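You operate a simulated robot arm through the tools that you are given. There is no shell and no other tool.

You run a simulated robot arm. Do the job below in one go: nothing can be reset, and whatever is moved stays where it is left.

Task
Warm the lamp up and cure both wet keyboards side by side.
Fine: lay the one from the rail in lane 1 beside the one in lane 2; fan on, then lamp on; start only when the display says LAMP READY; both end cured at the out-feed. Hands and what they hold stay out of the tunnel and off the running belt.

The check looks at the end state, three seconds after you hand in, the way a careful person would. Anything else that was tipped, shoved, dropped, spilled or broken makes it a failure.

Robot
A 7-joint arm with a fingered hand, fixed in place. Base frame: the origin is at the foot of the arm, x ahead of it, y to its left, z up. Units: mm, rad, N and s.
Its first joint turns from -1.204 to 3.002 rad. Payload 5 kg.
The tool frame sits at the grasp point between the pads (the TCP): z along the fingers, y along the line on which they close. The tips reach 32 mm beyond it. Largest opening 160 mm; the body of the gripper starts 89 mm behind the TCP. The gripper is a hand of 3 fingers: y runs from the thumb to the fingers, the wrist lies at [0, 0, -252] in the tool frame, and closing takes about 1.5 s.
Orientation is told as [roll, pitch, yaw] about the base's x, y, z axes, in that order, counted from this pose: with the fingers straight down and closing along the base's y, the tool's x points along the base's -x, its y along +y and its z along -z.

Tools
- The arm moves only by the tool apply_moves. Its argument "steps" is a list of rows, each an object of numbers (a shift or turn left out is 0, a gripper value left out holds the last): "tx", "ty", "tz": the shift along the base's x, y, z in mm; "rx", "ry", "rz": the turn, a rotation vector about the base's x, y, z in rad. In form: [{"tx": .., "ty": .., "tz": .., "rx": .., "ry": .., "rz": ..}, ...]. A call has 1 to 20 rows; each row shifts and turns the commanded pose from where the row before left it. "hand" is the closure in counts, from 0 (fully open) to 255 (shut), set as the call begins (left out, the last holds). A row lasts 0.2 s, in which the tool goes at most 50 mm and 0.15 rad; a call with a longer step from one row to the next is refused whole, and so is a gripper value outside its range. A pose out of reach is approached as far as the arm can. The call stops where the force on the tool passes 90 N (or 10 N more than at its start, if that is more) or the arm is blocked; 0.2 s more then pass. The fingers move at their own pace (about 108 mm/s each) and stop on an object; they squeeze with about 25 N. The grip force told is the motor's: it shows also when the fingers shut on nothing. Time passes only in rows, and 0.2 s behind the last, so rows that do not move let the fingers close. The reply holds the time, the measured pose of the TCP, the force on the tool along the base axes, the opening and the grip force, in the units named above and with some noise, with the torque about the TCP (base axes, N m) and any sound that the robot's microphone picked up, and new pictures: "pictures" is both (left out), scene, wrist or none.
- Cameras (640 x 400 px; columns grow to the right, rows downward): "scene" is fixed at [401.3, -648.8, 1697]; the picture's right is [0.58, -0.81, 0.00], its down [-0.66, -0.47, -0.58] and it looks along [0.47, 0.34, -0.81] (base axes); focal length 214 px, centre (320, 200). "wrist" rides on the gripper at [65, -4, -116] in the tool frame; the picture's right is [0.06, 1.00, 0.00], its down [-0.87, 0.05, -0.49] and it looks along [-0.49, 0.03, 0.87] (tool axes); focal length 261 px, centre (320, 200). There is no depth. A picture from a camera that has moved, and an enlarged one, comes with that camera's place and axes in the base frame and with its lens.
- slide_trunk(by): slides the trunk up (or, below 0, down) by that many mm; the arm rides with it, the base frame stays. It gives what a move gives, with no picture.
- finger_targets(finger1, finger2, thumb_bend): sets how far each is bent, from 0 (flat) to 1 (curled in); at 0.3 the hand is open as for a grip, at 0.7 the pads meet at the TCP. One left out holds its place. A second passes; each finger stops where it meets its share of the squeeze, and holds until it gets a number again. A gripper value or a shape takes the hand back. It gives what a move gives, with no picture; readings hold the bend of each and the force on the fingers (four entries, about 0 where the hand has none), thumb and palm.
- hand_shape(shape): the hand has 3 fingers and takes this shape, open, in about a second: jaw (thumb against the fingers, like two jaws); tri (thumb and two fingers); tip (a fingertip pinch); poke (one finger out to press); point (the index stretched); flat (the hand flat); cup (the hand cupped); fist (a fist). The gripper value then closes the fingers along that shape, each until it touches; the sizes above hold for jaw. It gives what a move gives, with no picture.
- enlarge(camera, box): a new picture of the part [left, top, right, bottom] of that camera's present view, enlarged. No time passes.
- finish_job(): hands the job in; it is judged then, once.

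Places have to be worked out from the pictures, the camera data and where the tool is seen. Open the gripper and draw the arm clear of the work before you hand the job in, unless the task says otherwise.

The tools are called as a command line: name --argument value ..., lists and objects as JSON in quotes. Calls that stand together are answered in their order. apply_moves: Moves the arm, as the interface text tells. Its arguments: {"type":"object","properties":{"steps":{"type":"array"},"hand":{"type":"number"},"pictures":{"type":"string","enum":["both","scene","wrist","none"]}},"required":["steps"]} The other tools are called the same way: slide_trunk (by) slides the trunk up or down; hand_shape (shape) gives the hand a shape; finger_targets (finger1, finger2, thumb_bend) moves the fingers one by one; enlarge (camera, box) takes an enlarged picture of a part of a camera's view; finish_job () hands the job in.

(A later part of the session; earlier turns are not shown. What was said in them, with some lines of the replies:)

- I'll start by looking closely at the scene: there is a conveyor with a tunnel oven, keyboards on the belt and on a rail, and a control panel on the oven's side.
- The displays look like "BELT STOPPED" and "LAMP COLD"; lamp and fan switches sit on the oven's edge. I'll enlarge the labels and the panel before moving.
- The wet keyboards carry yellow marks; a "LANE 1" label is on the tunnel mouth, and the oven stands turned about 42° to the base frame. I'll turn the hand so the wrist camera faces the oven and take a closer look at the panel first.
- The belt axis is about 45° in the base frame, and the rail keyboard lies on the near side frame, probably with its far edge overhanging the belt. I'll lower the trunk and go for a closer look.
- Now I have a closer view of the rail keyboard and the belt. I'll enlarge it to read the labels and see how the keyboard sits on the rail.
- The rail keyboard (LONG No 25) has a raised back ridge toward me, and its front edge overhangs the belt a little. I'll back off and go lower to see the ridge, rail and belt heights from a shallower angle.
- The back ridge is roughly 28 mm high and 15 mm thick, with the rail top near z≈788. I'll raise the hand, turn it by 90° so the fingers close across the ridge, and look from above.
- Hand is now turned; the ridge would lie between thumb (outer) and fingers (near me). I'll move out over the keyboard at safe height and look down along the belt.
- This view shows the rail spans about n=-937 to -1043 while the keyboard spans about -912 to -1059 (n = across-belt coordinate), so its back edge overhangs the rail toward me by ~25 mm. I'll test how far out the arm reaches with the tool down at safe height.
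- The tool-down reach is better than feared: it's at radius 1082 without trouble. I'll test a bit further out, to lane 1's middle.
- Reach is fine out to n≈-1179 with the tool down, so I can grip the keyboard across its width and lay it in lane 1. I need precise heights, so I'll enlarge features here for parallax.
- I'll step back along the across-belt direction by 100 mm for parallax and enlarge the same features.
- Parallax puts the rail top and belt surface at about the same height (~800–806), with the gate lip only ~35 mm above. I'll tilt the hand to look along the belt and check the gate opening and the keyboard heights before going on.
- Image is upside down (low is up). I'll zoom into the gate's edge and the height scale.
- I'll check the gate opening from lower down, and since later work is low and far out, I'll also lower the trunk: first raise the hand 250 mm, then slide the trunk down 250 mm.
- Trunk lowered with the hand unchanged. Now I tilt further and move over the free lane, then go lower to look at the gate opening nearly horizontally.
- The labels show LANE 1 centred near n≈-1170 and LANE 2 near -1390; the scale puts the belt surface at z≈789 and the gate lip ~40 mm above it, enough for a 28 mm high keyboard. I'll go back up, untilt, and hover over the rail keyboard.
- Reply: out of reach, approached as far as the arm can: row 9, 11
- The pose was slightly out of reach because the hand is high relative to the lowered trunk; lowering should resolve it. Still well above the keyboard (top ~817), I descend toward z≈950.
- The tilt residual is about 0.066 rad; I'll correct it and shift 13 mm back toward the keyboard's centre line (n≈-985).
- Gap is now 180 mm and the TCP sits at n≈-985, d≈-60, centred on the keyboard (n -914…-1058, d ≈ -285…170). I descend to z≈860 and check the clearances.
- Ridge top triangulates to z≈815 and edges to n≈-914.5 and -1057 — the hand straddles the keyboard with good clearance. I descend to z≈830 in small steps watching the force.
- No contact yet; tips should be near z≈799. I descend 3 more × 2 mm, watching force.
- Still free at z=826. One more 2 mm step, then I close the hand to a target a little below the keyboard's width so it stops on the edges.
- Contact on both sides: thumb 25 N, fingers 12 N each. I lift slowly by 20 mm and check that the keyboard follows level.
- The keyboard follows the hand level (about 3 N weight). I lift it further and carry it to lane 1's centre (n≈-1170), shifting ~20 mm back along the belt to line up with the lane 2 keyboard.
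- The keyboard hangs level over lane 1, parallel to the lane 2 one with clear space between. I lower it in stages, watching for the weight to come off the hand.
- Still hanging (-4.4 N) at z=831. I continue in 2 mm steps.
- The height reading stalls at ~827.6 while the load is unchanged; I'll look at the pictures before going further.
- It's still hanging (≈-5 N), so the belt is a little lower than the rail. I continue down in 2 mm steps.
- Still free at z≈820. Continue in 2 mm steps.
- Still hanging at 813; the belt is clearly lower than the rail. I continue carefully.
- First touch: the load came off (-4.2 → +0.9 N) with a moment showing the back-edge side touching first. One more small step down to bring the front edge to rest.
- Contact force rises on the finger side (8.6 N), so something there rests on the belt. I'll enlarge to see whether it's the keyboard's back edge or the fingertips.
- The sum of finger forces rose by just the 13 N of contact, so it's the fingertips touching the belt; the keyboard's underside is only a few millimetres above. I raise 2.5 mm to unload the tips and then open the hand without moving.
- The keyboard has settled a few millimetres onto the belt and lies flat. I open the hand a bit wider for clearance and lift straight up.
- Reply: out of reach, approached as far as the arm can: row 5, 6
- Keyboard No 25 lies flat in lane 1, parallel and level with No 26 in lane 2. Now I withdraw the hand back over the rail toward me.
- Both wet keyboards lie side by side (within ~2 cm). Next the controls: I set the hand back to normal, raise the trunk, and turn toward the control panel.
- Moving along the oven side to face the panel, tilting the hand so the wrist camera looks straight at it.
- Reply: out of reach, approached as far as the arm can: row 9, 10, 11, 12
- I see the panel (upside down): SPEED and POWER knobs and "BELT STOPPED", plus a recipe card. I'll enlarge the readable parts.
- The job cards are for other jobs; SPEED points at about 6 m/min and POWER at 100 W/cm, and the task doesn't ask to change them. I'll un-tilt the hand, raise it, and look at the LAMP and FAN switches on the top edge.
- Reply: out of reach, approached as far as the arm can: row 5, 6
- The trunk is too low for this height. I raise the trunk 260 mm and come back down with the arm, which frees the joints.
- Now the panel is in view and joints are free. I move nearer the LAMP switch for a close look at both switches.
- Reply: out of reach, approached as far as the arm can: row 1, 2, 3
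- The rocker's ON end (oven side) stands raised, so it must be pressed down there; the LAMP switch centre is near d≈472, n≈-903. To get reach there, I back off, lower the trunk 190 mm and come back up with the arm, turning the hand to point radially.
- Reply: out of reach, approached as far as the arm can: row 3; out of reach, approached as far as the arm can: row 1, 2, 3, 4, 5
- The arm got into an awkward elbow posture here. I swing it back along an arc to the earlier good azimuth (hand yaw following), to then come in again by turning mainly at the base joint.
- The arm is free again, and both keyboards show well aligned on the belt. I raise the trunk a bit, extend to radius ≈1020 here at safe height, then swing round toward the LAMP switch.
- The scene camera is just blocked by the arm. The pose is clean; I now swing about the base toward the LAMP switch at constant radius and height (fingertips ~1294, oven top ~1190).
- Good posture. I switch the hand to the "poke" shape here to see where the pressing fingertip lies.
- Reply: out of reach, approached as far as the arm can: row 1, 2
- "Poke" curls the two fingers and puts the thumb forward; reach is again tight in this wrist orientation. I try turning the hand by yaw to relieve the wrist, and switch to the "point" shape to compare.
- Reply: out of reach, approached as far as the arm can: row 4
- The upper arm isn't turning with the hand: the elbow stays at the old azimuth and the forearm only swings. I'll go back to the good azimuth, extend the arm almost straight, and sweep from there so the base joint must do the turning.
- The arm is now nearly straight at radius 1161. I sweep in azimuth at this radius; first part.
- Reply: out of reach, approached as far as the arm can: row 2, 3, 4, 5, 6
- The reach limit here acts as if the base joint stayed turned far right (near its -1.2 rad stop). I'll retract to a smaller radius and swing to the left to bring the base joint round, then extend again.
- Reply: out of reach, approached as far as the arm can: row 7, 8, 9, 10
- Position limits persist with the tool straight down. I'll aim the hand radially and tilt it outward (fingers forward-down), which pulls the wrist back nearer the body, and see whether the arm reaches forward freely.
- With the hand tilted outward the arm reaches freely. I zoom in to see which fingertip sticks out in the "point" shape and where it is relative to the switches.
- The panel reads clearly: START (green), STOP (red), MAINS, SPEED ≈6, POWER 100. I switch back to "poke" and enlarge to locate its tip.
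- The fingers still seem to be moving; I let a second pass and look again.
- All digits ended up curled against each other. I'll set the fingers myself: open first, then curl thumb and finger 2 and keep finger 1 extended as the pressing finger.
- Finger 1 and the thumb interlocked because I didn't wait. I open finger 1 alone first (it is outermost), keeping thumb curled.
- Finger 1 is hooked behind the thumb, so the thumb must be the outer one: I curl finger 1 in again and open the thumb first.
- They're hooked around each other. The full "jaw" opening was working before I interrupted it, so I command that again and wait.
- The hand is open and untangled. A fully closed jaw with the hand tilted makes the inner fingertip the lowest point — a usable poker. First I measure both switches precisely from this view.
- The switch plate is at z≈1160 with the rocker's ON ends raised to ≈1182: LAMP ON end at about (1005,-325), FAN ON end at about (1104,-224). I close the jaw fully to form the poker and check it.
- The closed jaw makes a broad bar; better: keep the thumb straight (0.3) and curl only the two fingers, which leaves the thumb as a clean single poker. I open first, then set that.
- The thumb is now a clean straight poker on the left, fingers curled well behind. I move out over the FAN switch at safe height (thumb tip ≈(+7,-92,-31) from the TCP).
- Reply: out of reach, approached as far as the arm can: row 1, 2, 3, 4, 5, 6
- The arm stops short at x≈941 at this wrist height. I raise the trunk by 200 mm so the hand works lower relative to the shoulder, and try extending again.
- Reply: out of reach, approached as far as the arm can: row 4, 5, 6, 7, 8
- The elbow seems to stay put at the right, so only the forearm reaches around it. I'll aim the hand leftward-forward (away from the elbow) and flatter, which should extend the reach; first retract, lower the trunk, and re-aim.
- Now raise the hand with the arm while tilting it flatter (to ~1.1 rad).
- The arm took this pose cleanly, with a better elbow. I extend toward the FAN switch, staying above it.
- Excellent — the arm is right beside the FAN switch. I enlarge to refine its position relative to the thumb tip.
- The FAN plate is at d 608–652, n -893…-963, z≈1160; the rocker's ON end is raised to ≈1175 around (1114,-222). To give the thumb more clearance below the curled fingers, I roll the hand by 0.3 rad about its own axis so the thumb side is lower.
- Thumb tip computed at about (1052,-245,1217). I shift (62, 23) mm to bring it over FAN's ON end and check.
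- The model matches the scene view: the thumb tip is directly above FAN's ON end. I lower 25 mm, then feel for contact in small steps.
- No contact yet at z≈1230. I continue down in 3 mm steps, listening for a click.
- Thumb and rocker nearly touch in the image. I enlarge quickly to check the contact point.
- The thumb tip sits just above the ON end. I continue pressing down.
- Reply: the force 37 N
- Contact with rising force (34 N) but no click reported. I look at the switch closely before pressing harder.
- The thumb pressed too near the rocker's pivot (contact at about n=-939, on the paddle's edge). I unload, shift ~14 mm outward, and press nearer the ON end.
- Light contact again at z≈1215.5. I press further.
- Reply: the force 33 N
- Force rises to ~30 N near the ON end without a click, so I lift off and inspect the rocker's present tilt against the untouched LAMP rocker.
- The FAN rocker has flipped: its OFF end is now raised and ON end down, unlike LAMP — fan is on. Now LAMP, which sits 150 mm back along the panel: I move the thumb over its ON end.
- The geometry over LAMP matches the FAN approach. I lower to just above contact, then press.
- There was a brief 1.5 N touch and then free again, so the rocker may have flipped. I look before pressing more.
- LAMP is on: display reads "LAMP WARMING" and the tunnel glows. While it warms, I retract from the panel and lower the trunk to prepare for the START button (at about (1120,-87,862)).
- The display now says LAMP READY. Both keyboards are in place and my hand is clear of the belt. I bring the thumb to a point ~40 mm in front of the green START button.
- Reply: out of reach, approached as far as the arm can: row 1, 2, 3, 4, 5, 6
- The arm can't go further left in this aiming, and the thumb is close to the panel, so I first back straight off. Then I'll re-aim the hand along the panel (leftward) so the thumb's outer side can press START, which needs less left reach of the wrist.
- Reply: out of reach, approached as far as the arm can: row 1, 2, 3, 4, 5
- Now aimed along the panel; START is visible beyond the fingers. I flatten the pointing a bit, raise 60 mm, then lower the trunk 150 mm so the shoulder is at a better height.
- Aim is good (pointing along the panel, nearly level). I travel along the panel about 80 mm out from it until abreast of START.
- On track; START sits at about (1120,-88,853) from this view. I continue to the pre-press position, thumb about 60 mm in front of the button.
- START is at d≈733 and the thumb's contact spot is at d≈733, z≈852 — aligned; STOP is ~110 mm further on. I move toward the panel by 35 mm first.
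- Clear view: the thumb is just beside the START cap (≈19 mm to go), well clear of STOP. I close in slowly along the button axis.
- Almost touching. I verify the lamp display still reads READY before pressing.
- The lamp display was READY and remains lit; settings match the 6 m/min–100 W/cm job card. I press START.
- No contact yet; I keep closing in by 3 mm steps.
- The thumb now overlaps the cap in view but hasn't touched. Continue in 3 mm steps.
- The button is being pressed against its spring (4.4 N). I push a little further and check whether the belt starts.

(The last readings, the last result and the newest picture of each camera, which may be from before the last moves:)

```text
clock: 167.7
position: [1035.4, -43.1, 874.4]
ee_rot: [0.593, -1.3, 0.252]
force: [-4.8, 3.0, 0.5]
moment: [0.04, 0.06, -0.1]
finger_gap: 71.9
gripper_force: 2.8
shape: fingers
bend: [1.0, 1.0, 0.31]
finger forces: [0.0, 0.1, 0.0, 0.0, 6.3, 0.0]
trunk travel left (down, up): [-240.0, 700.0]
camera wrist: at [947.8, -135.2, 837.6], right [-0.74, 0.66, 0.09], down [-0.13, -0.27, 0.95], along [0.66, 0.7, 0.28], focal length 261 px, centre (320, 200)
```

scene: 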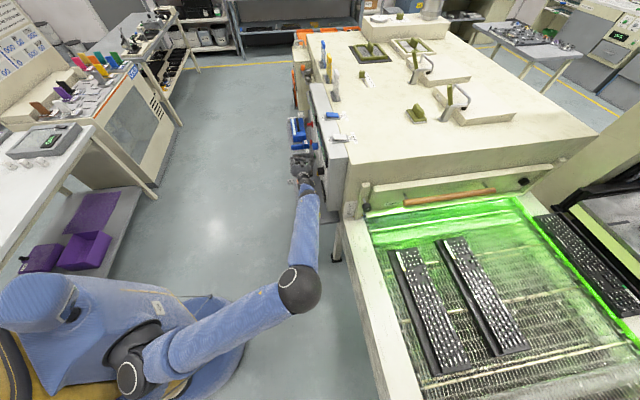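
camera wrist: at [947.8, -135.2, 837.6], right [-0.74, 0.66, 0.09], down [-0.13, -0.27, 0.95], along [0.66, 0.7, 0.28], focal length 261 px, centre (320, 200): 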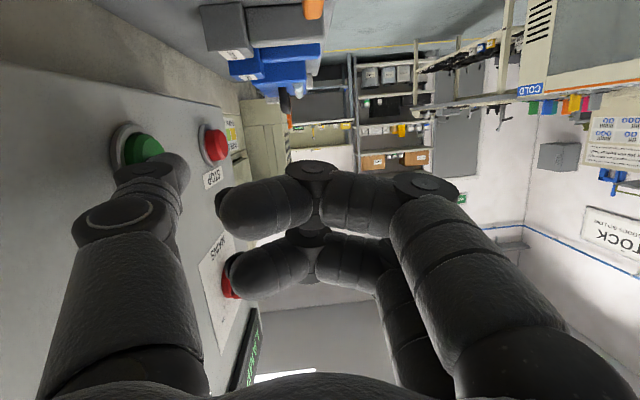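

Belt not moving yet. I press a bit further.

apply_moves --steps '[{"tx": 2.1, "ty": -2.1}, {}]' --pictures "none"

apply_moves --steps '[{"tx": 2.1, "ty": -2.1}, {}]' --pictures "scene"

enlarge --camera "wrist" --box '[30, 90, 230, 215]'

```text
clock: 168.3
position: [1037.7, -43.2, 875.6]
ee_rot: [0.593, -1.299, 0.254]
force: [-8.2, 3.2, -0.1]
moment: [0.05, 0.13, -0.13]
finger_gap: 71.0
gripper_force: 4.5
shape: fingers
bend: [1.0, 1.0, 0.32]
finger forces: [0.0, 0.0, 0.0, 0.0, 8.7, 0.0]
trunk travel left (down, up): [-240.0, 700.0]
```

```text
clock: 168.9
position: [1039.4, -45.6, 875.1]
ee_rot: [0.591, -1.299, 0.255]
force: [-12.1, 4.1, -0.2]
moment: [0.0, 0.08, -0.19]
finger_gap: 69.8
gripper_force: 5.7
shape: fingers
bend: [1.0, 1.0, 0.33]
finger forces: [0.0, 0.0, 0.0, 0.1, 11.5, 0.1]
trunk travel left (down, up): [-240.0, 700.0]
```

scene: 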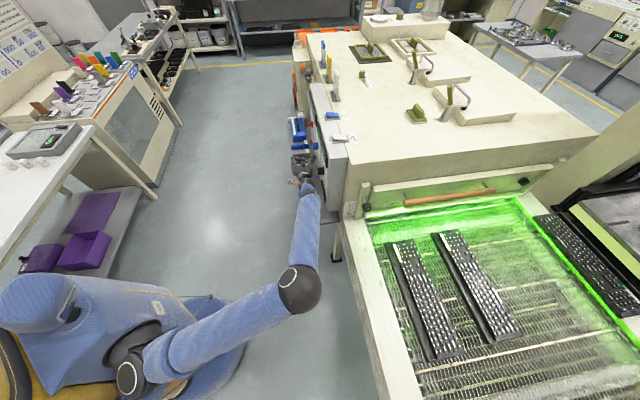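

```text
3.20 times, centred on (130, 152) of wrist
camera zoom: at [951.4, -138.6, 838.3], right [-0.74, 0.66, 0.09], down [-0.13, -0.27, 0.95], along [0.66, 0.7, 0.28], focal length 834 px, centre (928, 352)
```

zoom: 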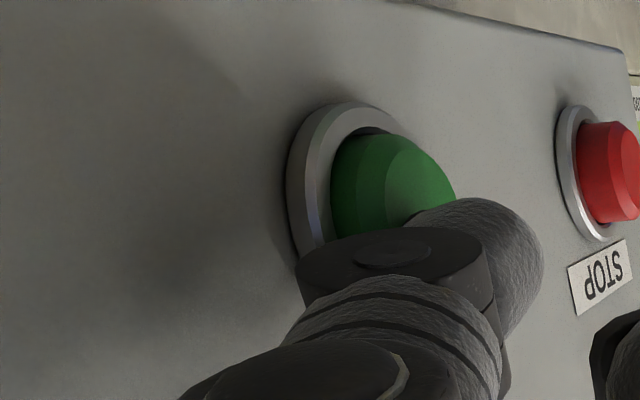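

The belt is running — both keyboards are advancing together toward the tunnel. I release START by backing straight off and watch.

apply_moves --steps '[{"tx": -14, "ty": 14}, {"tx": -14, "ty": 14}, {"tx": -14, "ty": 14}, {}]'

```text
clock: 169.9
position: [997.1, -3.3, 875.8]
ee_rot: [0.594, -1.3, 0.25]
force: [-0.7, -0.4, 0.4]
moment: [-0.02, -0.01, -0.02]
finger_gap: 74.3
gripper_force: 0.1
shape: fingers
bend: [1.0, 1.0, 0.3]
finger forces: [0.0, 0.0, 0.0, 0.1, 0.0, 0.0]
trunk travel left (down, up): [-240.0, 700.0]
camera wrist: at [909.9, -97.1, 837.7], right [-0.74, 0.66, 0.09], down [-0.13, -0.27, 0.95], along [0.66, 0.7, 0.28], focal length 261 px, centre (320, 200)
```

scene: 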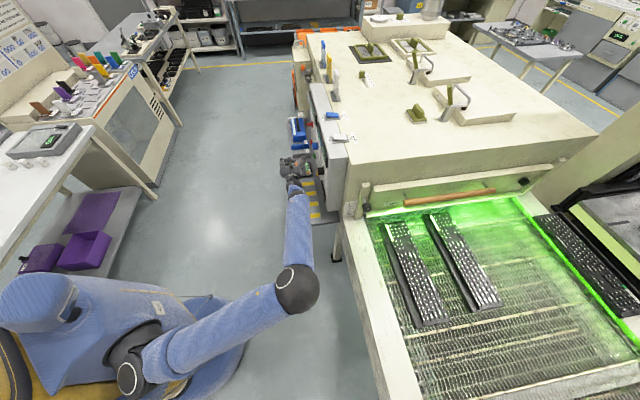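
wrist: 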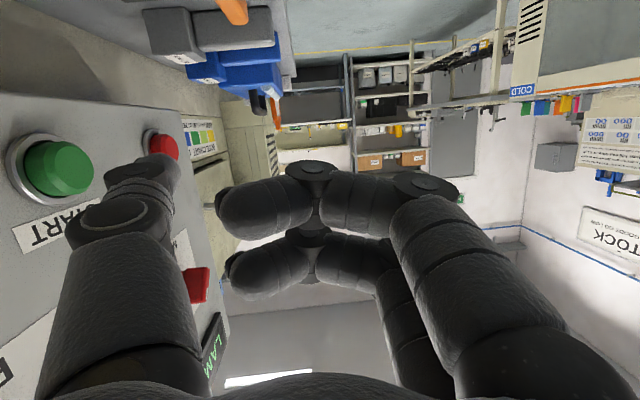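

Belt running; I keep the hand still here, clear of everything, and watch the keyboards go under the gate.

apply_moves --steps '[{}, {}, {}, {}]' --pictures "scene"

enlarge --camera "scene" --box '[340, 170, 560, 330]'

```text
clock: 170.9
position: [999.1, -3.8, 875.2]
ee_rot: [0.595, -1.301, 0.252]
force: [-0.1, -0.5, 0.5]
moment: [0.03, 0.0, 0.01]
finger_gap: 74.2
gripper_force: 0.0
shape: fingers
bend: [1.0, 1.0, 0.3]
finger forces: [0.1, 0.1, 0.0, 0.1, 0.0, 0.0]
trunk travel left (down, up): [-240.0, 700.0]
```

scene: 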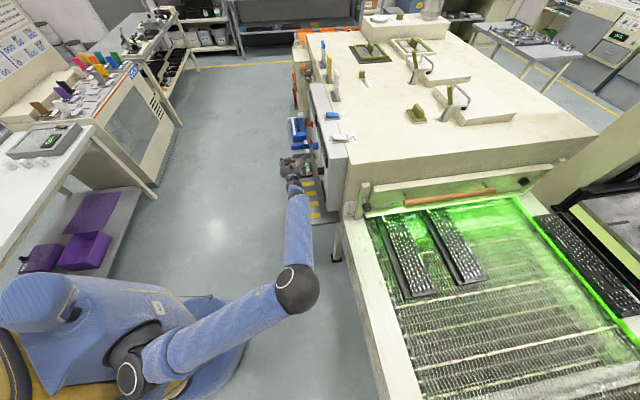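

```text
2.50 times, centred on (450, 250) of scene
camera zoom: at [401.3, -648.8, 1697.0], right [0.58, -0.81, 0.0], down [-0.66, -0.47, -0.58], along [0.47, 0.34, -0.81], focal length 536 px, centre (-5, 75)
```

zoom: 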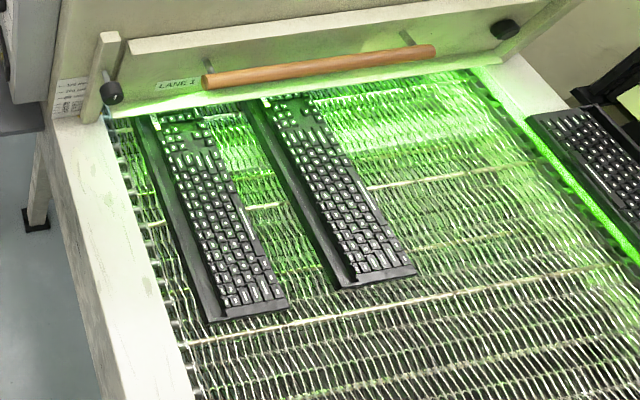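

They are going under the gate lip. I keep watching.

apply_moves --steps '[{}, {}, {}, {}]' --pictures "none"

enlarge --camera "scene" --box '[340, 170, 560, 330]'

```text
clock: 171.9
position: [998.7, -4.3, 874.8]
ee_rot: [0.593, -1.3, 0.254]
force: [-0.1, 0.8, -0.2]
moment: [-0.02, -0.03, 0.0]
finger_gap: 74.2
gripper_force: 0.1
shape: fingers
bend: [1.0, 1.0, 0.3]
finger forces: [0.0, 0.1, 0.0, 0.0, 0.0, 0.0]
trunk travel left (down, up): [-240.0, 700.0]
```

```text
2.50 times, centred on (450, 250) of scene
camera zoom: at [401.3, -648.8, 1697.0], right [0.58, -0.81, 0.0], down [-0.66, -0.47, -0.58], along [0.47, 0.34, -0.81], focal length 536 px, centre (-5, 75)
```

zoom: 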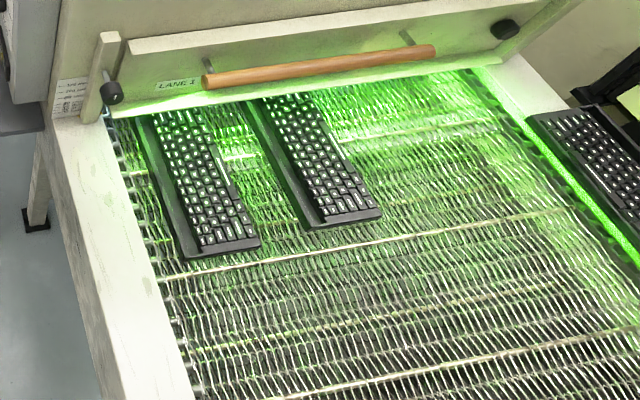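

Both keyboards pass smoothly under the gate into the tunnel. I withdraw the hand from the panel along the way it came, keeping clear, to watch the displays.

apply_moves --steps '[{"tx": -14, "ty": 10}, {"tx": -30, "ty": -28}, {"tx": -30, "ty": -30}, {"tx": -30, "ty": -30}, {"tx": -30, "ty": -30}, {"tx": -30, "ty": -30}, {"tx": -30, "ty": -30}, {"tx": -30, "ty": -10}, {}]'

enlarge --camera "scene" --box '[340, 170, 560, 330]'

```text
clock: 173.9
position: [773.0, -183.5, 875.2]
ee_rot: [0.594, -1.301, 0.25]
force: [0.2, 0.2, 0.0]
moment: [0.03, 0.03, -0.04]
finger_gap: 74.2
gripper_force: 0.2
shape: fingers
bend: [1.0, 1.0, 0.3]
finger forces: [0.2, 0.0, 0.1, 0.1, 0.0, 0.1]
trunk travel left (down, up): [-240.0, 700.0]
camera wrist: at [684.8, -276.3, 837.3], right [-0.74, 0.66, 0.09], down [-0.13, -0.27, 0.95], along [0.66, 0.7, 0.28], focal length 261 px, centre (320, 200)
```

scene: 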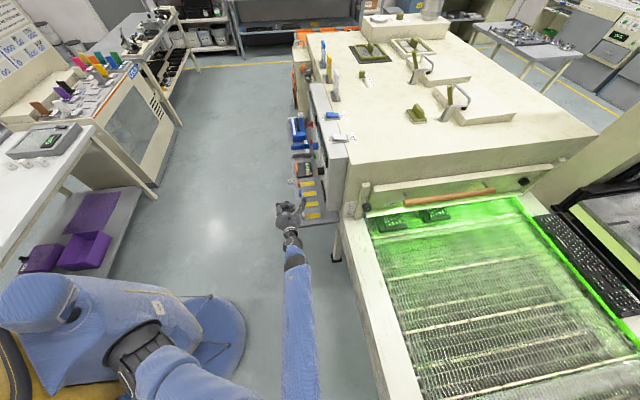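
wrist: 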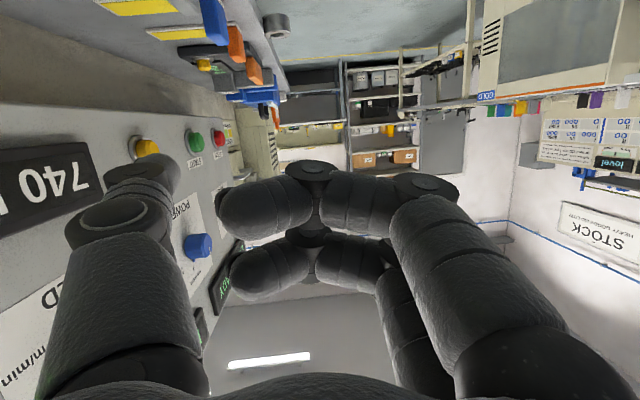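

```text
2.50 times, centred on (450, 250) of scene
camera zoom: at [401.3, -648.8, 1697.0], right [0.58, -0.81, 0.0], down [-0.66, -0.47, -0.58], along [0.47, 0.34, -0.81], focal length 536 px, centre (-5, 75)
```

zoom: 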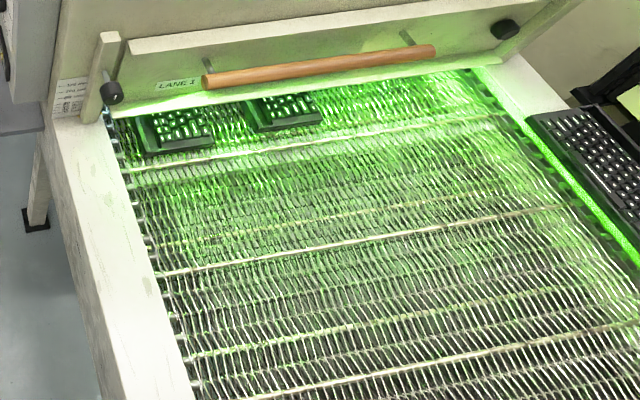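

Both are nearly fully inside the tunnel. I turn the hand to face the panel so the wrist camera can read the displays.

apply_moves --steps '[{"tx": -20, "rz": -0.145}, {"tx": -20, "rz": -0.145}, {"tx": -20, "rz": -0.145}, {"tx": -20, "rz": -0.145}, {"rz": -0.145}, {"rz": -0.145}, {"rz": -0.145}, {}]'

```text
clock: 175.7
position: [730.4, -215.1, 891.3]
ee_rot: [0.581, -1.289, -0.734]
force: [0.4, -0.3, -0.2]
moment: [0.01, -0.03, -0.02]
finger_gap: 74.3
gripper_force: 0.0
shape: fingers
bend: [1.0, 1.0, 0.3]
finger forces: [0.1, 0.0, 0.1, 0.0, 0.0, 0.1]
out of reach, approached as far as the arm can: row 4, 5, 7
trunk travel left (down, up): [-240.0, 700.0]
camera wrist: at [603.9, -191.1, 856.2], right [0.16, 0.98, 0.09], down [-0.29, -0.05, 0.96], along [0.95, -0.18, 0.27], focal length 261 px, centre (320, 200)
```

scene: 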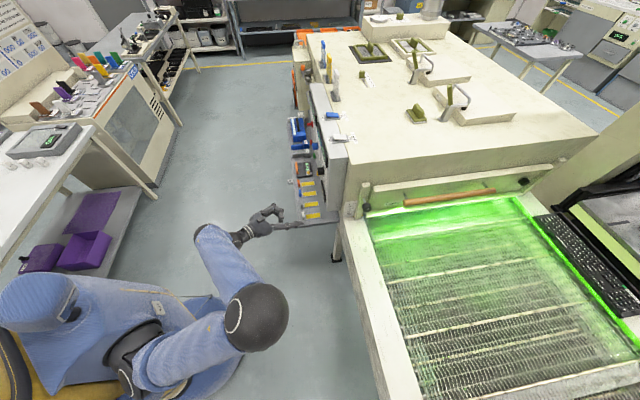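
wrist: 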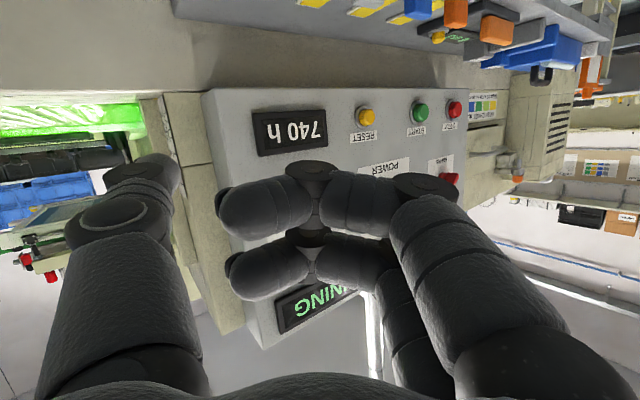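

The display shows "BELT RUNNING". I open the hand back to normal and wait, watching the display.

apply_moves --steps '[{"tx": -20}, {"tx": -20}, {}, {}, {}, {}, {}, {}, {}, {}, {}, {}, {}, {}, {}, {}, {}, {}, {}, {}]' --hand 0

```text
clock: 179.9
position: [706.1, -229.2, 904.6]
ee_rot: [0.59, -1.296, -0.754]
force: [1.2, 0.3, 0.5]
moment: [0.0, -0.03, 0.0]
finger_gap: 160.2
gripper_force: 0.0
shape: jaw
bend: [0.3, 0.3, 0.3]
finger forces: [0.1, 0.0, 0.0, 0.0, 0.0, 0.0]
out of reach, approached as far as the arm can: row 1, 2
trunk travel left (down, up): [-240.0, 700.0]
camera wrist: at [580.5, -204.6, 867.3], right [0.17, 0.98, 0.09], down [-0.29, -0.04, 0.96], along [0.94, -0.18, 0.28], focal length 261 px, centre (320, 200)
```

scene: 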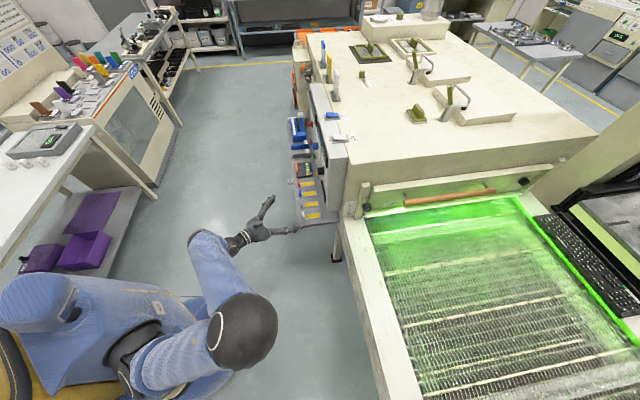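
wrist: 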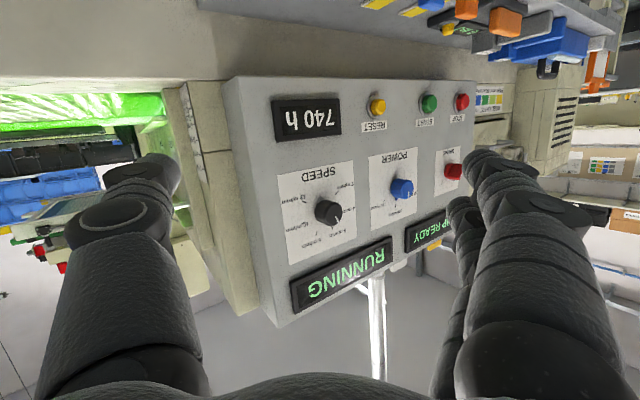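

Displays: RUNNING and LAMP READY. I wait on while the keyboards pass through.

apply_moves --steps '[{}, {}, {}, {}, {}, {}, {}, {}, {}, {}, {}, {}, {}, {}, {}, {}, {}, {}, {}, {}]'

enlarge --camera "scene" --box '[260, 0, 480, 130]'

```text
clock: 184.1
position: [706.2, -229.0, 903.9]
ee_rot: [0.59, -1.297, -0.753]
force: [-0.3, 0.4, -0.4]
moment: [0.03, -0.01, 0.01]
finger_gap: 159.9
gripper_force: 0.1
shape: jaw
bend: [0.3, 0.3, 0.3]
finger forces: [0.0, 0.0, 0.1, 0.0, 0.1, 0.0]
trunk travel left (down, up): [-240.0, 700.0]
camera wrist: at [580.5, -204.6, 867.3], right [0.17, 0.98, 0.09], down [-0.29, -0.04, 0.96], along [0.94, -0.18, 0.28], focal length 261 px, centre (320, 200)
```

scene: 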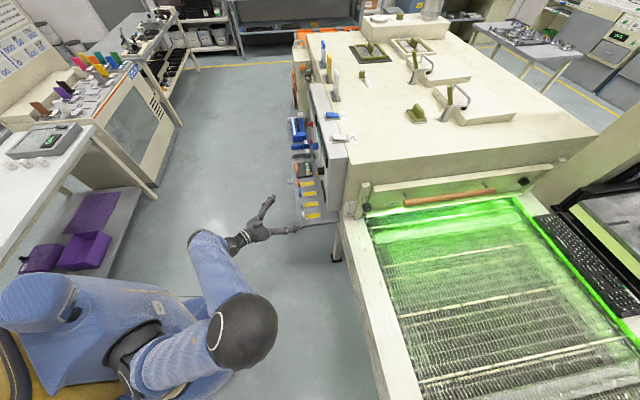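
wrist: 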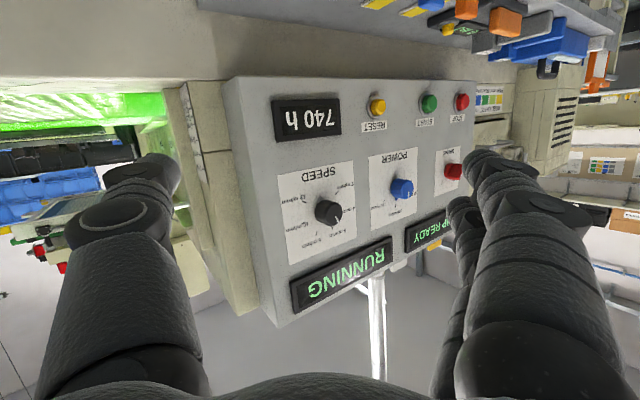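

```text
2.91 times, centred on (370, 65) of scene
camera zoom: at [401.3, -648.8, 1697.0], right [0.58, -0.81, 0.0], down [-0.66, -0.47, -0.58], along [0.47, 0.34, -0.81], focal length 624 px, centre (174, 593)
```

zoom: 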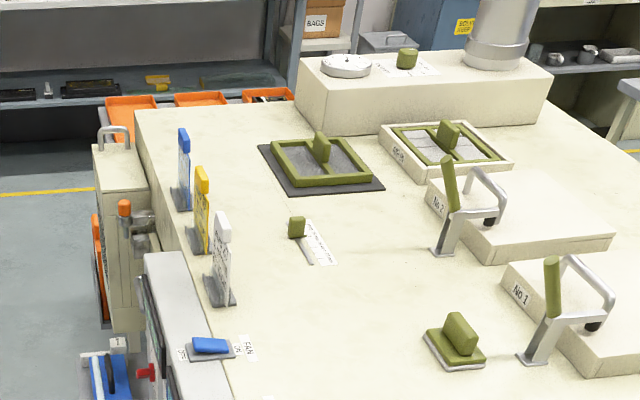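

Still running. I wait further; the keyboards should leave the tunnel about now.

apply_moves --steps '[{}, {}, {}, {}, {}, {}, {}, {}, {}, {}, {}, {}, {}, {}, {}, {}, {}, {}, {}, {}]' --pictures "wrist"

enlarge --camera "scene" --box '[280, 0, 400, 60]'

```text
clock: 188.3
position: [707.1, -228.2, 903.9]
ee_rot: [0.59, -1.299, -0.755]
force: [0.1, -0.7, 0.0]
moment: [-0.03, -0.02, -0.01]
finger_gap: 160.0
gripper_force: 0.0
shape: jaw
bend: [0.3, 0.3, 0.3]
finger forces: [0.0, 0.0, 0.0, 0.1, 0.0, 0.0]
trunk travel left (down, up): [-240.0, 700.0]
camera wrist: at [580.5, -204.6, 867.3], right [0.17, 0.98, 0.09], down [-0.29, -0.04, 0.96], along [0.94, -0.18, 0.28], focal length 261 px, centre (320, 200)
```

wrist: 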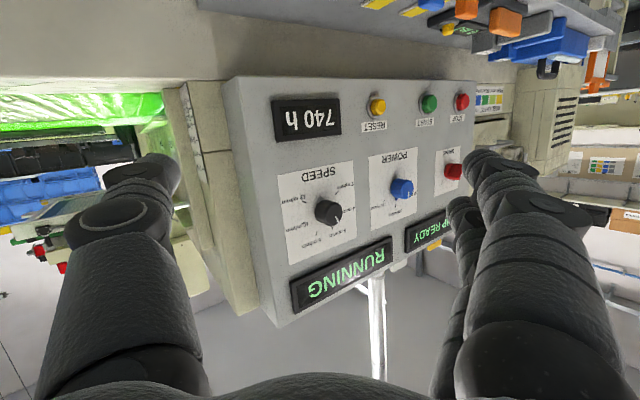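

```text
5.33 times, centred on (340, 30) of scene
camera zoom: at [401.3, -648.8, 1697.0], right [0.58, -0.81, 0.0], down [-0.66, -0.47, -0.58], along [0.47, 0.34, -0.81], focal length 1144 px, centre (213, 1107)
```

zoom: 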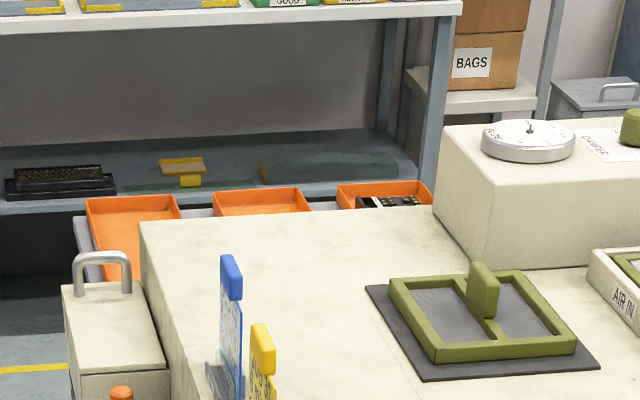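

The out-feed itself is hidden behind the oven. To check it, I raise the trunk fully and lift the hand well away from the machine to look over the top with the wrist camera.

slide_trunk --by 690

apply_moves --steps '[{"rx": 0.0, "ry": 0.12, "rz": 0.08}, {"rx": 0.0, "ry": 0.12, "rz": 0.08}, {"rx": 0.0, "ry": 0.12, "rz": 0.08}, {"rx": 0.0, "ry": 0.12, "rz": 0.08}, {}]'

```text
refused: 690 is not a number from -400 to 400
```

```text
clock: 189.5
position: [705.5, -227.9, 902.5]
ee_rot: [0.188, -0.854, -0.067]
force: [0.3, -0.5, 0.0]
moment: [0.03, -0.03, -0.03]
finger_gap: 160.0
gripper_force: 0.0
shape: jaw
bend: [0.3, 0.3, 0.3]
finger forces: [0.0, 0.0, 0.1, 0.1, 0.1, 0.0]
trunk travel left (down, up): [-240.0, 700.0]
camera wrist: at [575.8, -246.6, 929.0], right [-0.11, 0.99, 0.07], down [0.2, -0.05, 0.98], along [0.97, 0.13, -0.19], focal length 261 px, centre (320, 200)
```

scene: 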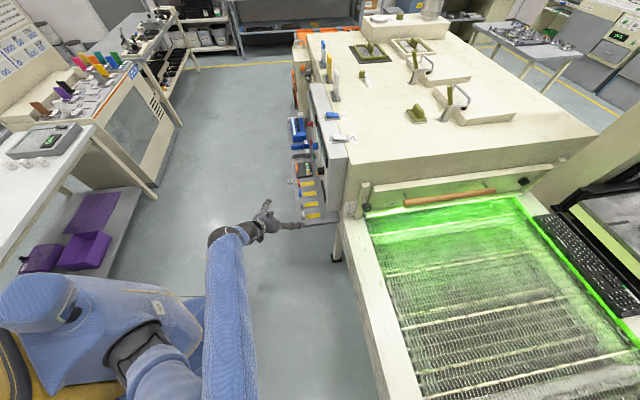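
wrist: 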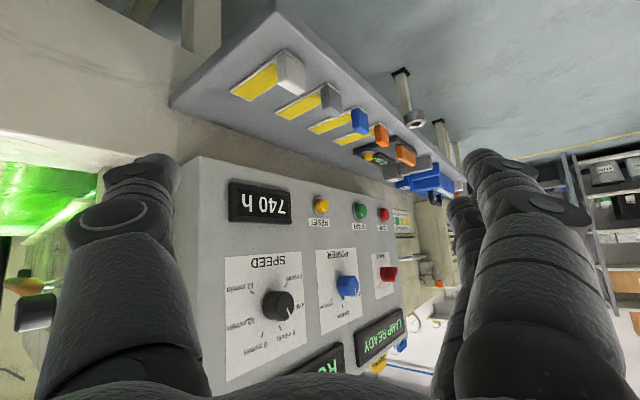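

The trunk moves at most 400 mm per call; I raise it in two goes, the hand being ~200 mm clear of the panel.

slide_trunk --by 350

slide_trunk --by 340

apply_moves --steps '[{"tz": 30, "rz": 0.1}, {"tz": 30, "rz": 0.1}, {"tz": 30, "rz": 0.1}, {"tz": 30, "rz": 0.1}, {"tz": 30, "rz": 0.1}, {}]'

```text
clock: 192.9
position: [705.8, -229.7, 1253.8]
ee_rot: [0.186, -0.854, -0.068]
force: [-0.4, 0.0, 0.3]
moment: [-0.01, 0.01, 0.02]
finger_gap: 159.8
gripper_force: 0.0
shape: jaw
bend: [0.3, 0.3, 0.3]
finger forces: [0.0, 0.1, 0.1, 0.0, 0.0, 0.1]
trunk travel left (down, up): [-590.0, 350.0]
```

```text
clock: 196.3
position: [706.4, -229.0, 1592.0]
ee_rot: [0.186, -0.854, -0.068]
force: [0.7, -0.2, 0.4]
moment: [-0.01, 0.0, 0.0]
finger_gap: 159.9
gripper_force: 0.0
shape: jaw
bend: [0.3, 0.3, 0.3]
finger forces: [0.0, 0.0, 0.0, 0.1, 0.1, 0.1]
trunk travel left (down, up): [-930.0, 10.0]
```

```text
clock: 197.7
position: [706.2, -229.9, 1742.9]
ee_rot: [0.187, -0.853, 0.434]
force: [0.0, -0.7, 0.2]
moment: [0.01, 0.03, -0.01]
finger_gap: 160.1
gripper_force: 0.1
shape: jaw
bend: [0.3, 0.3, 0.3]
finger forces: [0.0, 0.0, 0.0, 0.0, 0.0, 0.0]
trunk travel left (down, up): [-930.0, 10.0]
camera wrist: at [599.7, -306.9, 1768.7], right [-0.57, 0.81, 0.07], down [0.2, 0.05, 0.98], along [0.79, 0.58, -0.19], focal length 261 px, centre (320, 200)
```

scene: 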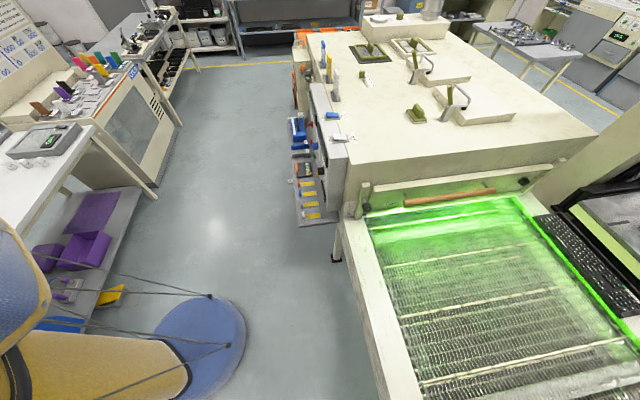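
wrist: 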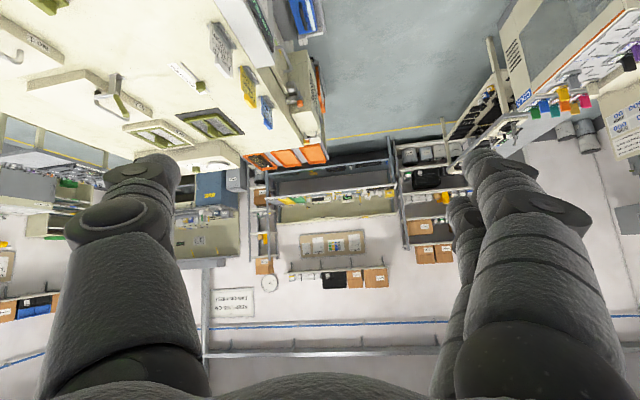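

From up here I can see the far end of the oven with orange trays. I enlarge that area.

enlarge --camera "wrist" --box '[220, 110, 350, 200]'

enlarge --camera "scene" --box '[280, 0, 400, 60]'

```text
4.44 times, centred on (285, 155) of wrist
camera zoom: at [599.7, -306.9, 1768.7], right [-0.57, 0.81, 0.07], down [0.2, 0.05, 0.98], along [0.79, 0.58, -0.19], focal length 1158 px, centre (476, 400)
```

zoom: 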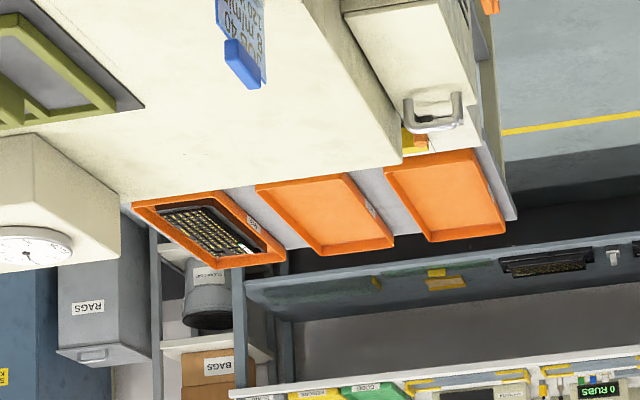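

```text
5.33 times, centred on (340, 30) of scene
camera zoom: at [401.3, -648.8, 1697.0], right [0.58, -0.81, 0.0], down [-0.66, -0.47, -0.58], along [0.47, 0.34, -0.81], focal length 1144 px, centre (213, 1107)
```

zoom: 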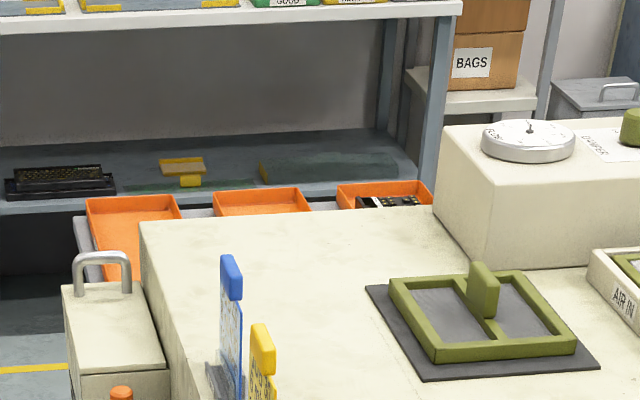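

The trays are a sorting shelf beyond; the out-feed belt itself is still hidden by the oven's edge. I raise and advance the camera to see further down behind it.

apply_moves --steps '[{"tx": 25, "ty": 25, "tz": 30}, {"tx": 25, "ty": 25, "tz": 30}, {"tx": 25, "ty": 25, "tz": 30}, {"tx": 25, "ty": 25, "tz": 30}, {"tx": 25, "ty": 25, "tz": 30}, {"tx": 25, "ty": 25, "tz": 30}, {}]' --pictures "wrist"

enlarge --camera "wrist" --box '[180, 0, 400, 180]'

```text
clock: 199.3
position: [850.9, -85.5, 1917.4]
ee_rot: [0.187, -0.853, 0.43]
force: [-1.0, -0.3, -0.1]
moment: [-0.04, -0.02, -0.02]
finger_gap: 159.8
gripper_force: 0.0
shape: jaw
bend: [0.3, 0.3, 0.3]
finger forces: [0.1, 0.1, 0.0, 0.0, 0.1, 0.0]
out of reach, approached as far as the arm can: row 6
trunk travel left (down, up): [-930.0, 10.0]
camera wrist: at [744.6, -162.8, 1942.1], right [-0.57, 0.82, 0.07], down [0.2, 0.05, 0.98], along [0.8, 0.58, -0.19], focal length 261 px, centre (320, 200)
```

wrist: 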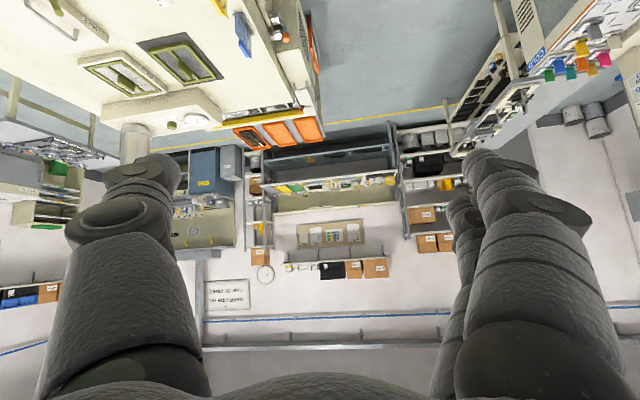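

```text
2.22 times, centred on (290, 90) of wrist
camera zoom: at [744.6, -162.8, 1942.1], right [-0.57, 0.82, 0.07], down [0.2, 0.05, 0.98], along [0.8, 0.58, -0.19], focal length 579 px, centre (387, 444)
```

zoom: 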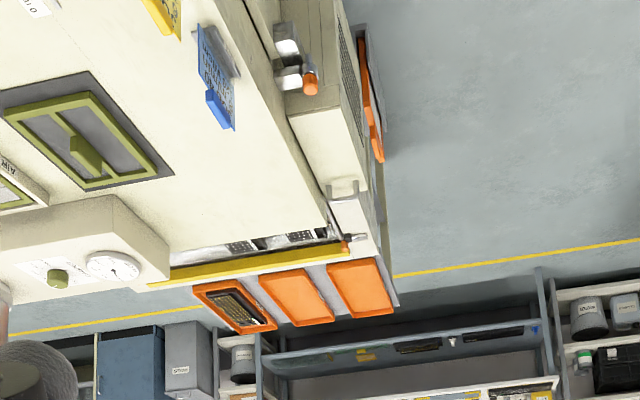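

Now I can see it: a yellow end stop at the out-feed with both keyboards lying against it. I zoom in on them.

enlarge --camera "wrist" --box '[240, 85, 320, 135]'

enlarge --camera "scene" --box '[340, 170, 640, 400]'

```text
8.00 times, centred on (280, 110) of wrist
camera zoom: at [744.6, -162.8, 1942.1], right [-0.57, 0.82, 0.07], down [0.2, 0.05, 0.98], along [0.8, 0.58, -0.19], focal length 2085 px, centre (640, 920)
```

zoom: 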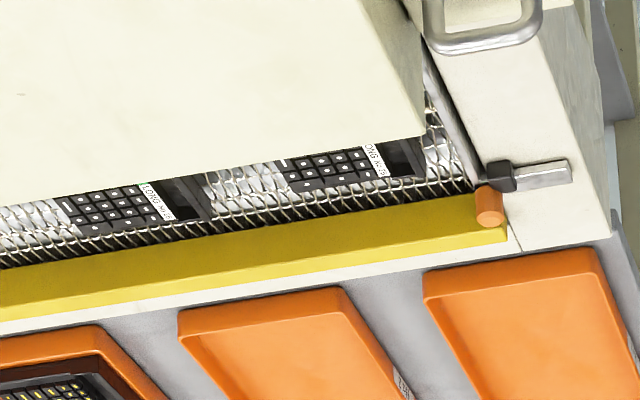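

```text
1.74 times, centred on (490, 285) of scene
camera zoom: at [401.3, -648.8, 1697.0], right [0.58, -0.81, 0.0], down [-0.66, -0.47, -0.58], along [0.47, 0.34, -0.81], focal length 373 px, centre (24, 52)
```

zoom: 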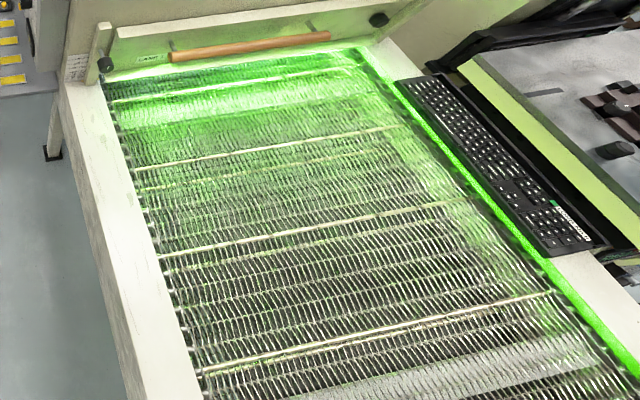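

Both keyboards are at the out-feed, side by side, just before the end stop. I wait two seconds to see whether they've come to rest.

apply_moves --steps '[{}, {}, {}, {}, {}, {}, {}, {}, {}, {}]' --pictures "none"

enlarge --camera "wrist" --box '[240, 85, 320, 135]'

```text
clock: 201.5
position: [852.2, -85.7, 1915.0]
ee_rot: [0.187, -0.853, 0.431]
force: [1.0, -0.7, 1.3]
moment: [0.0, -0.02, 0.01]
finger_gap: 159.7
gripper_force: 0.0
shape: jaw
bend: [0.3, 0.3, 0.3]
finger forces: [0.0, 0.0, 0.1, 0.0, 0.1, 0.1]
trunk travel left (down, up): [-930.0, 10.0]
```

```text
8.00 times, centred on (280, 110) of wrist
camera zoom: at [744.9, -163.0, 1941.7], right [-0.57, 0.82, 0.08], down [0.2, 0.05, 0.98], along [0.79, 0.58, -0.19], focal length 2085 px, centre (640, 920)
```

zoom: 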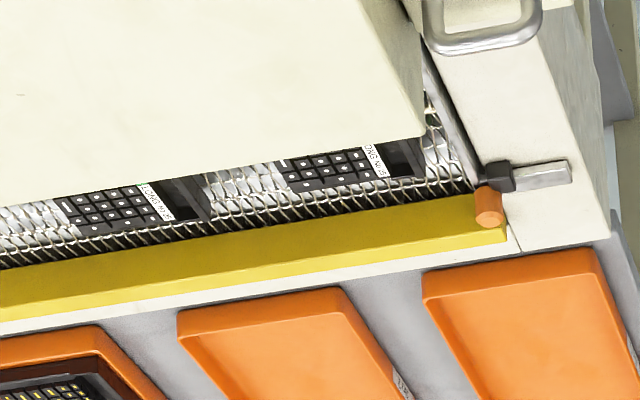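

They're at rest against the line before the end stop. I edge the camera slightly further to see the cure marks on their labels.

apply_moves --steps '[{"tx": 30, "ty": 20, "tz": 5}, {"tx": 30, "ty": 20, "tz": 5}, {"tx": 20, "ty": 10, "tz": 5}, {}]' --pictures "wrist"

enlarge --camera "wrist" --box '[200, 60, 360, 160]'

```text
clock: 202.5
position: [861.0, -87.6, 1914.5]
ee_rot: [0.185, -0.853, 0.431]
force: [-0.4, 0.8, -0.6]
moment: [-0.01, -0.01, 0.03]
finger_gap: 159.8
gripper_force: 0.0
shape: jaw
bend: [0.3, 0.3, 0.3]
finger forces: [0.1, 0.0, 0.0, 0.1, 0.0, 0.0]
out of reach, approached as far as the arm can: row 1, 2, 3
trunk travel left (down, up): [-930.0, 10.0]
camera wrist: at [755.5, -165.2, 1940.0], right [-0.57, 0.82, 0.08], down [0.2, 0.05, 0.98], along [0.79, 0.58, -0.19], focal length 261 px, centre (320, 200)
```

wrist: 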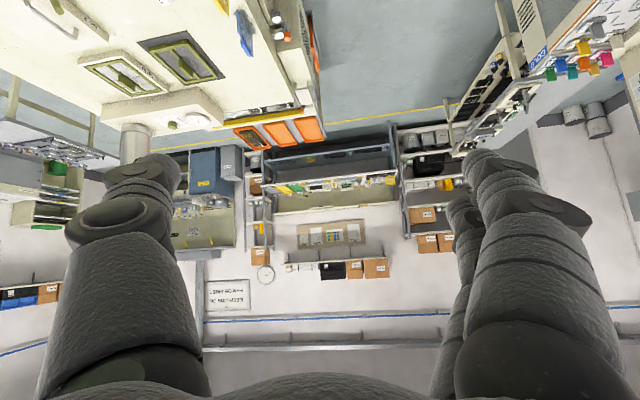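

```text
4.00 times, centred on (280, 110) of wrist
camera zoom: at [755.5, -165.2, 1940.0], right [-0.57, 0.82, 0.08], down [0.2, 0.05, 0.98], along [0.79, 0.58, -0.19], focal length 1043 px, centre (480, 560)
```

zoom: 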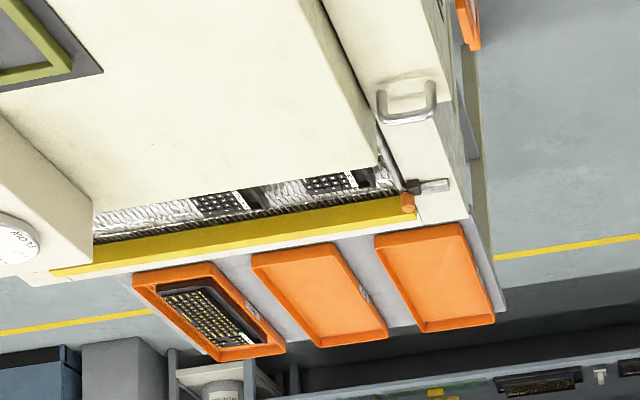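

I zoom maximally on the labels.

enlarge --camera "wrist" --box '[245, 95, 295, 125]'

```text
12.80 times, centred on (270, 110) of wrist
camera zoom: at [755.5, -165.2, 1940.0], right [-0.57, 0.82, 0.08], down [0.2, 0.05, 0.98], along [0.79, 0.58, -0.19], focal length 3336 px, centre (960, 1352)
```

zoom: 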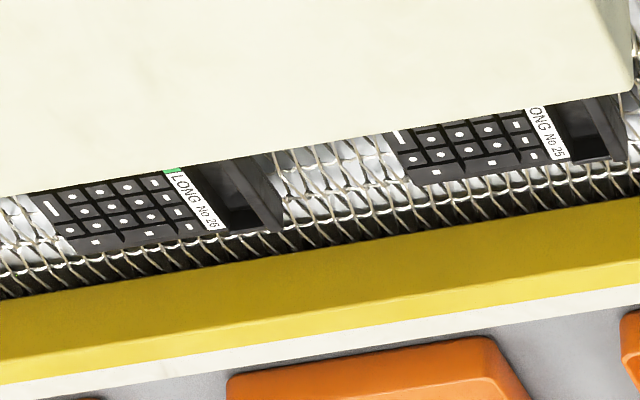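

Keyboard No 26's mark is now green (cured), with No 25 beside it having passed the same way; both rest at the out-feed. I draw the arm back clear of the machine and take a last look.

apply_moves --steps '[{"tx": -35, "ty": -15, "tz": -10}, {"tx": -35, "ty": -15, "tz": -15}, {"tx": -35, "ty": -15, "tz": -15}, {"tx": -35, "ty": -15, "tz": -15}, {"tx": -35, "ty": -15, "tz": -15}, {"tx": -35, "ty": -15, "tz": -15}, {}]'

enlarge --camera "scene" --box '[280, 60, 400, 240]'

```text
clock: 204.1
position: [649.1, -175.3, 1829.8]
ee_rot: [0.187, -0.852, 0.431]
force: [0.0, 0.3, -0.6]
moment: [-0.02, 0.04, -0.02]
finger_gap: 159.8
gripper_force: 0.0
shape: jaw
bend: [0.3, 0.3, 0.3]
finger forces: [0.0, 0.0, 0.0, 0.0, 0.0, 0.1]
trunk travel left (down, up): [-930.0, 10.0]
camera wrist: at [542.6, -251.8, 1854.9], right [-0.57, 0.82, 0.07], down [0.2, 0.05, 0.98], along [0.79, 0.58, -0.19], focal length 261 px, centre (320, 200)
```

scene: 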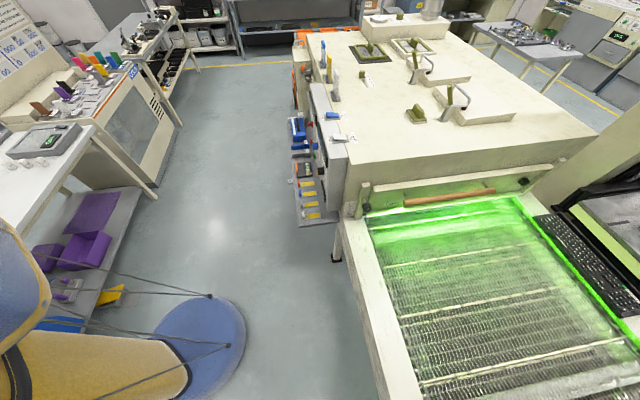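
wrist: 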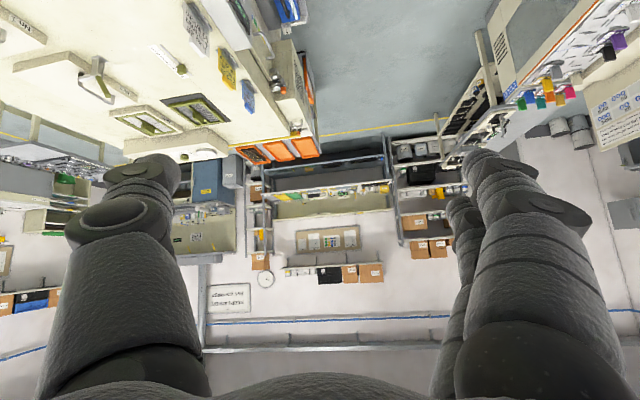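

```text
2.22 times, centred on (340, 150) of scene
camera zoom: at [401.3, -648.8, 1697.0], right [0.58, -0.81, 0.0], down [-0.66, -0.47, -0.58], along [0.47, 0.34, -0.81], focal length 477 px, centre (276, 311)
```

zoom: 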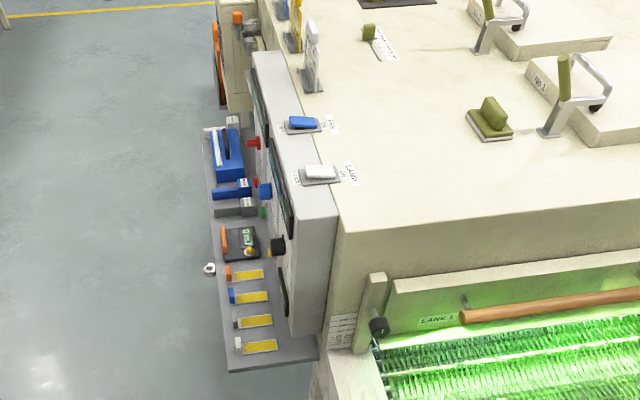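

Nothing else has moved: the shelf items, job cards, far-rail keyboard and gate are as they were. Fan and lamp are on, both keyboards are at the out-feed, and the hand is open and clear, so I hand the job in.

finish_job

```text
The job is handed in.
```

I laid keyboard No 25 in lane 1 beside No 26, warmed the lamp, ran the belt, and both keyboards came to rest at the out-feed. The job is handed in.

- **Keyboards:** No 25 sat within about 2 cm of level with No 26 when the belt started. They went under the gate together and stopped just short of the yellow end stop.
- **Cure:** No 26's label mark has turned green, which reads as cured on the dose chart. No 25's mark was hidden behind the oven edge, so I did not see it. It made the same pass at the same settings.
- **Order:** I switched the fan on, then the lamp, and pressed START after the display read LAMP READY. The speed (about 6 m/min) and power (100 W/cm) knobs I left alone.
- **Hand:** It stayed out of the tunnel and off the running belt. It is open and drawn clear.
- **Left on:** The fan and lamp are still on. I never pressed STOP; the display still read RUNNING when I last looked, before the keyboards came out.

In the last pictures, the shelf items, job cards, far-rail keyboard and gate looked as they did at the start.
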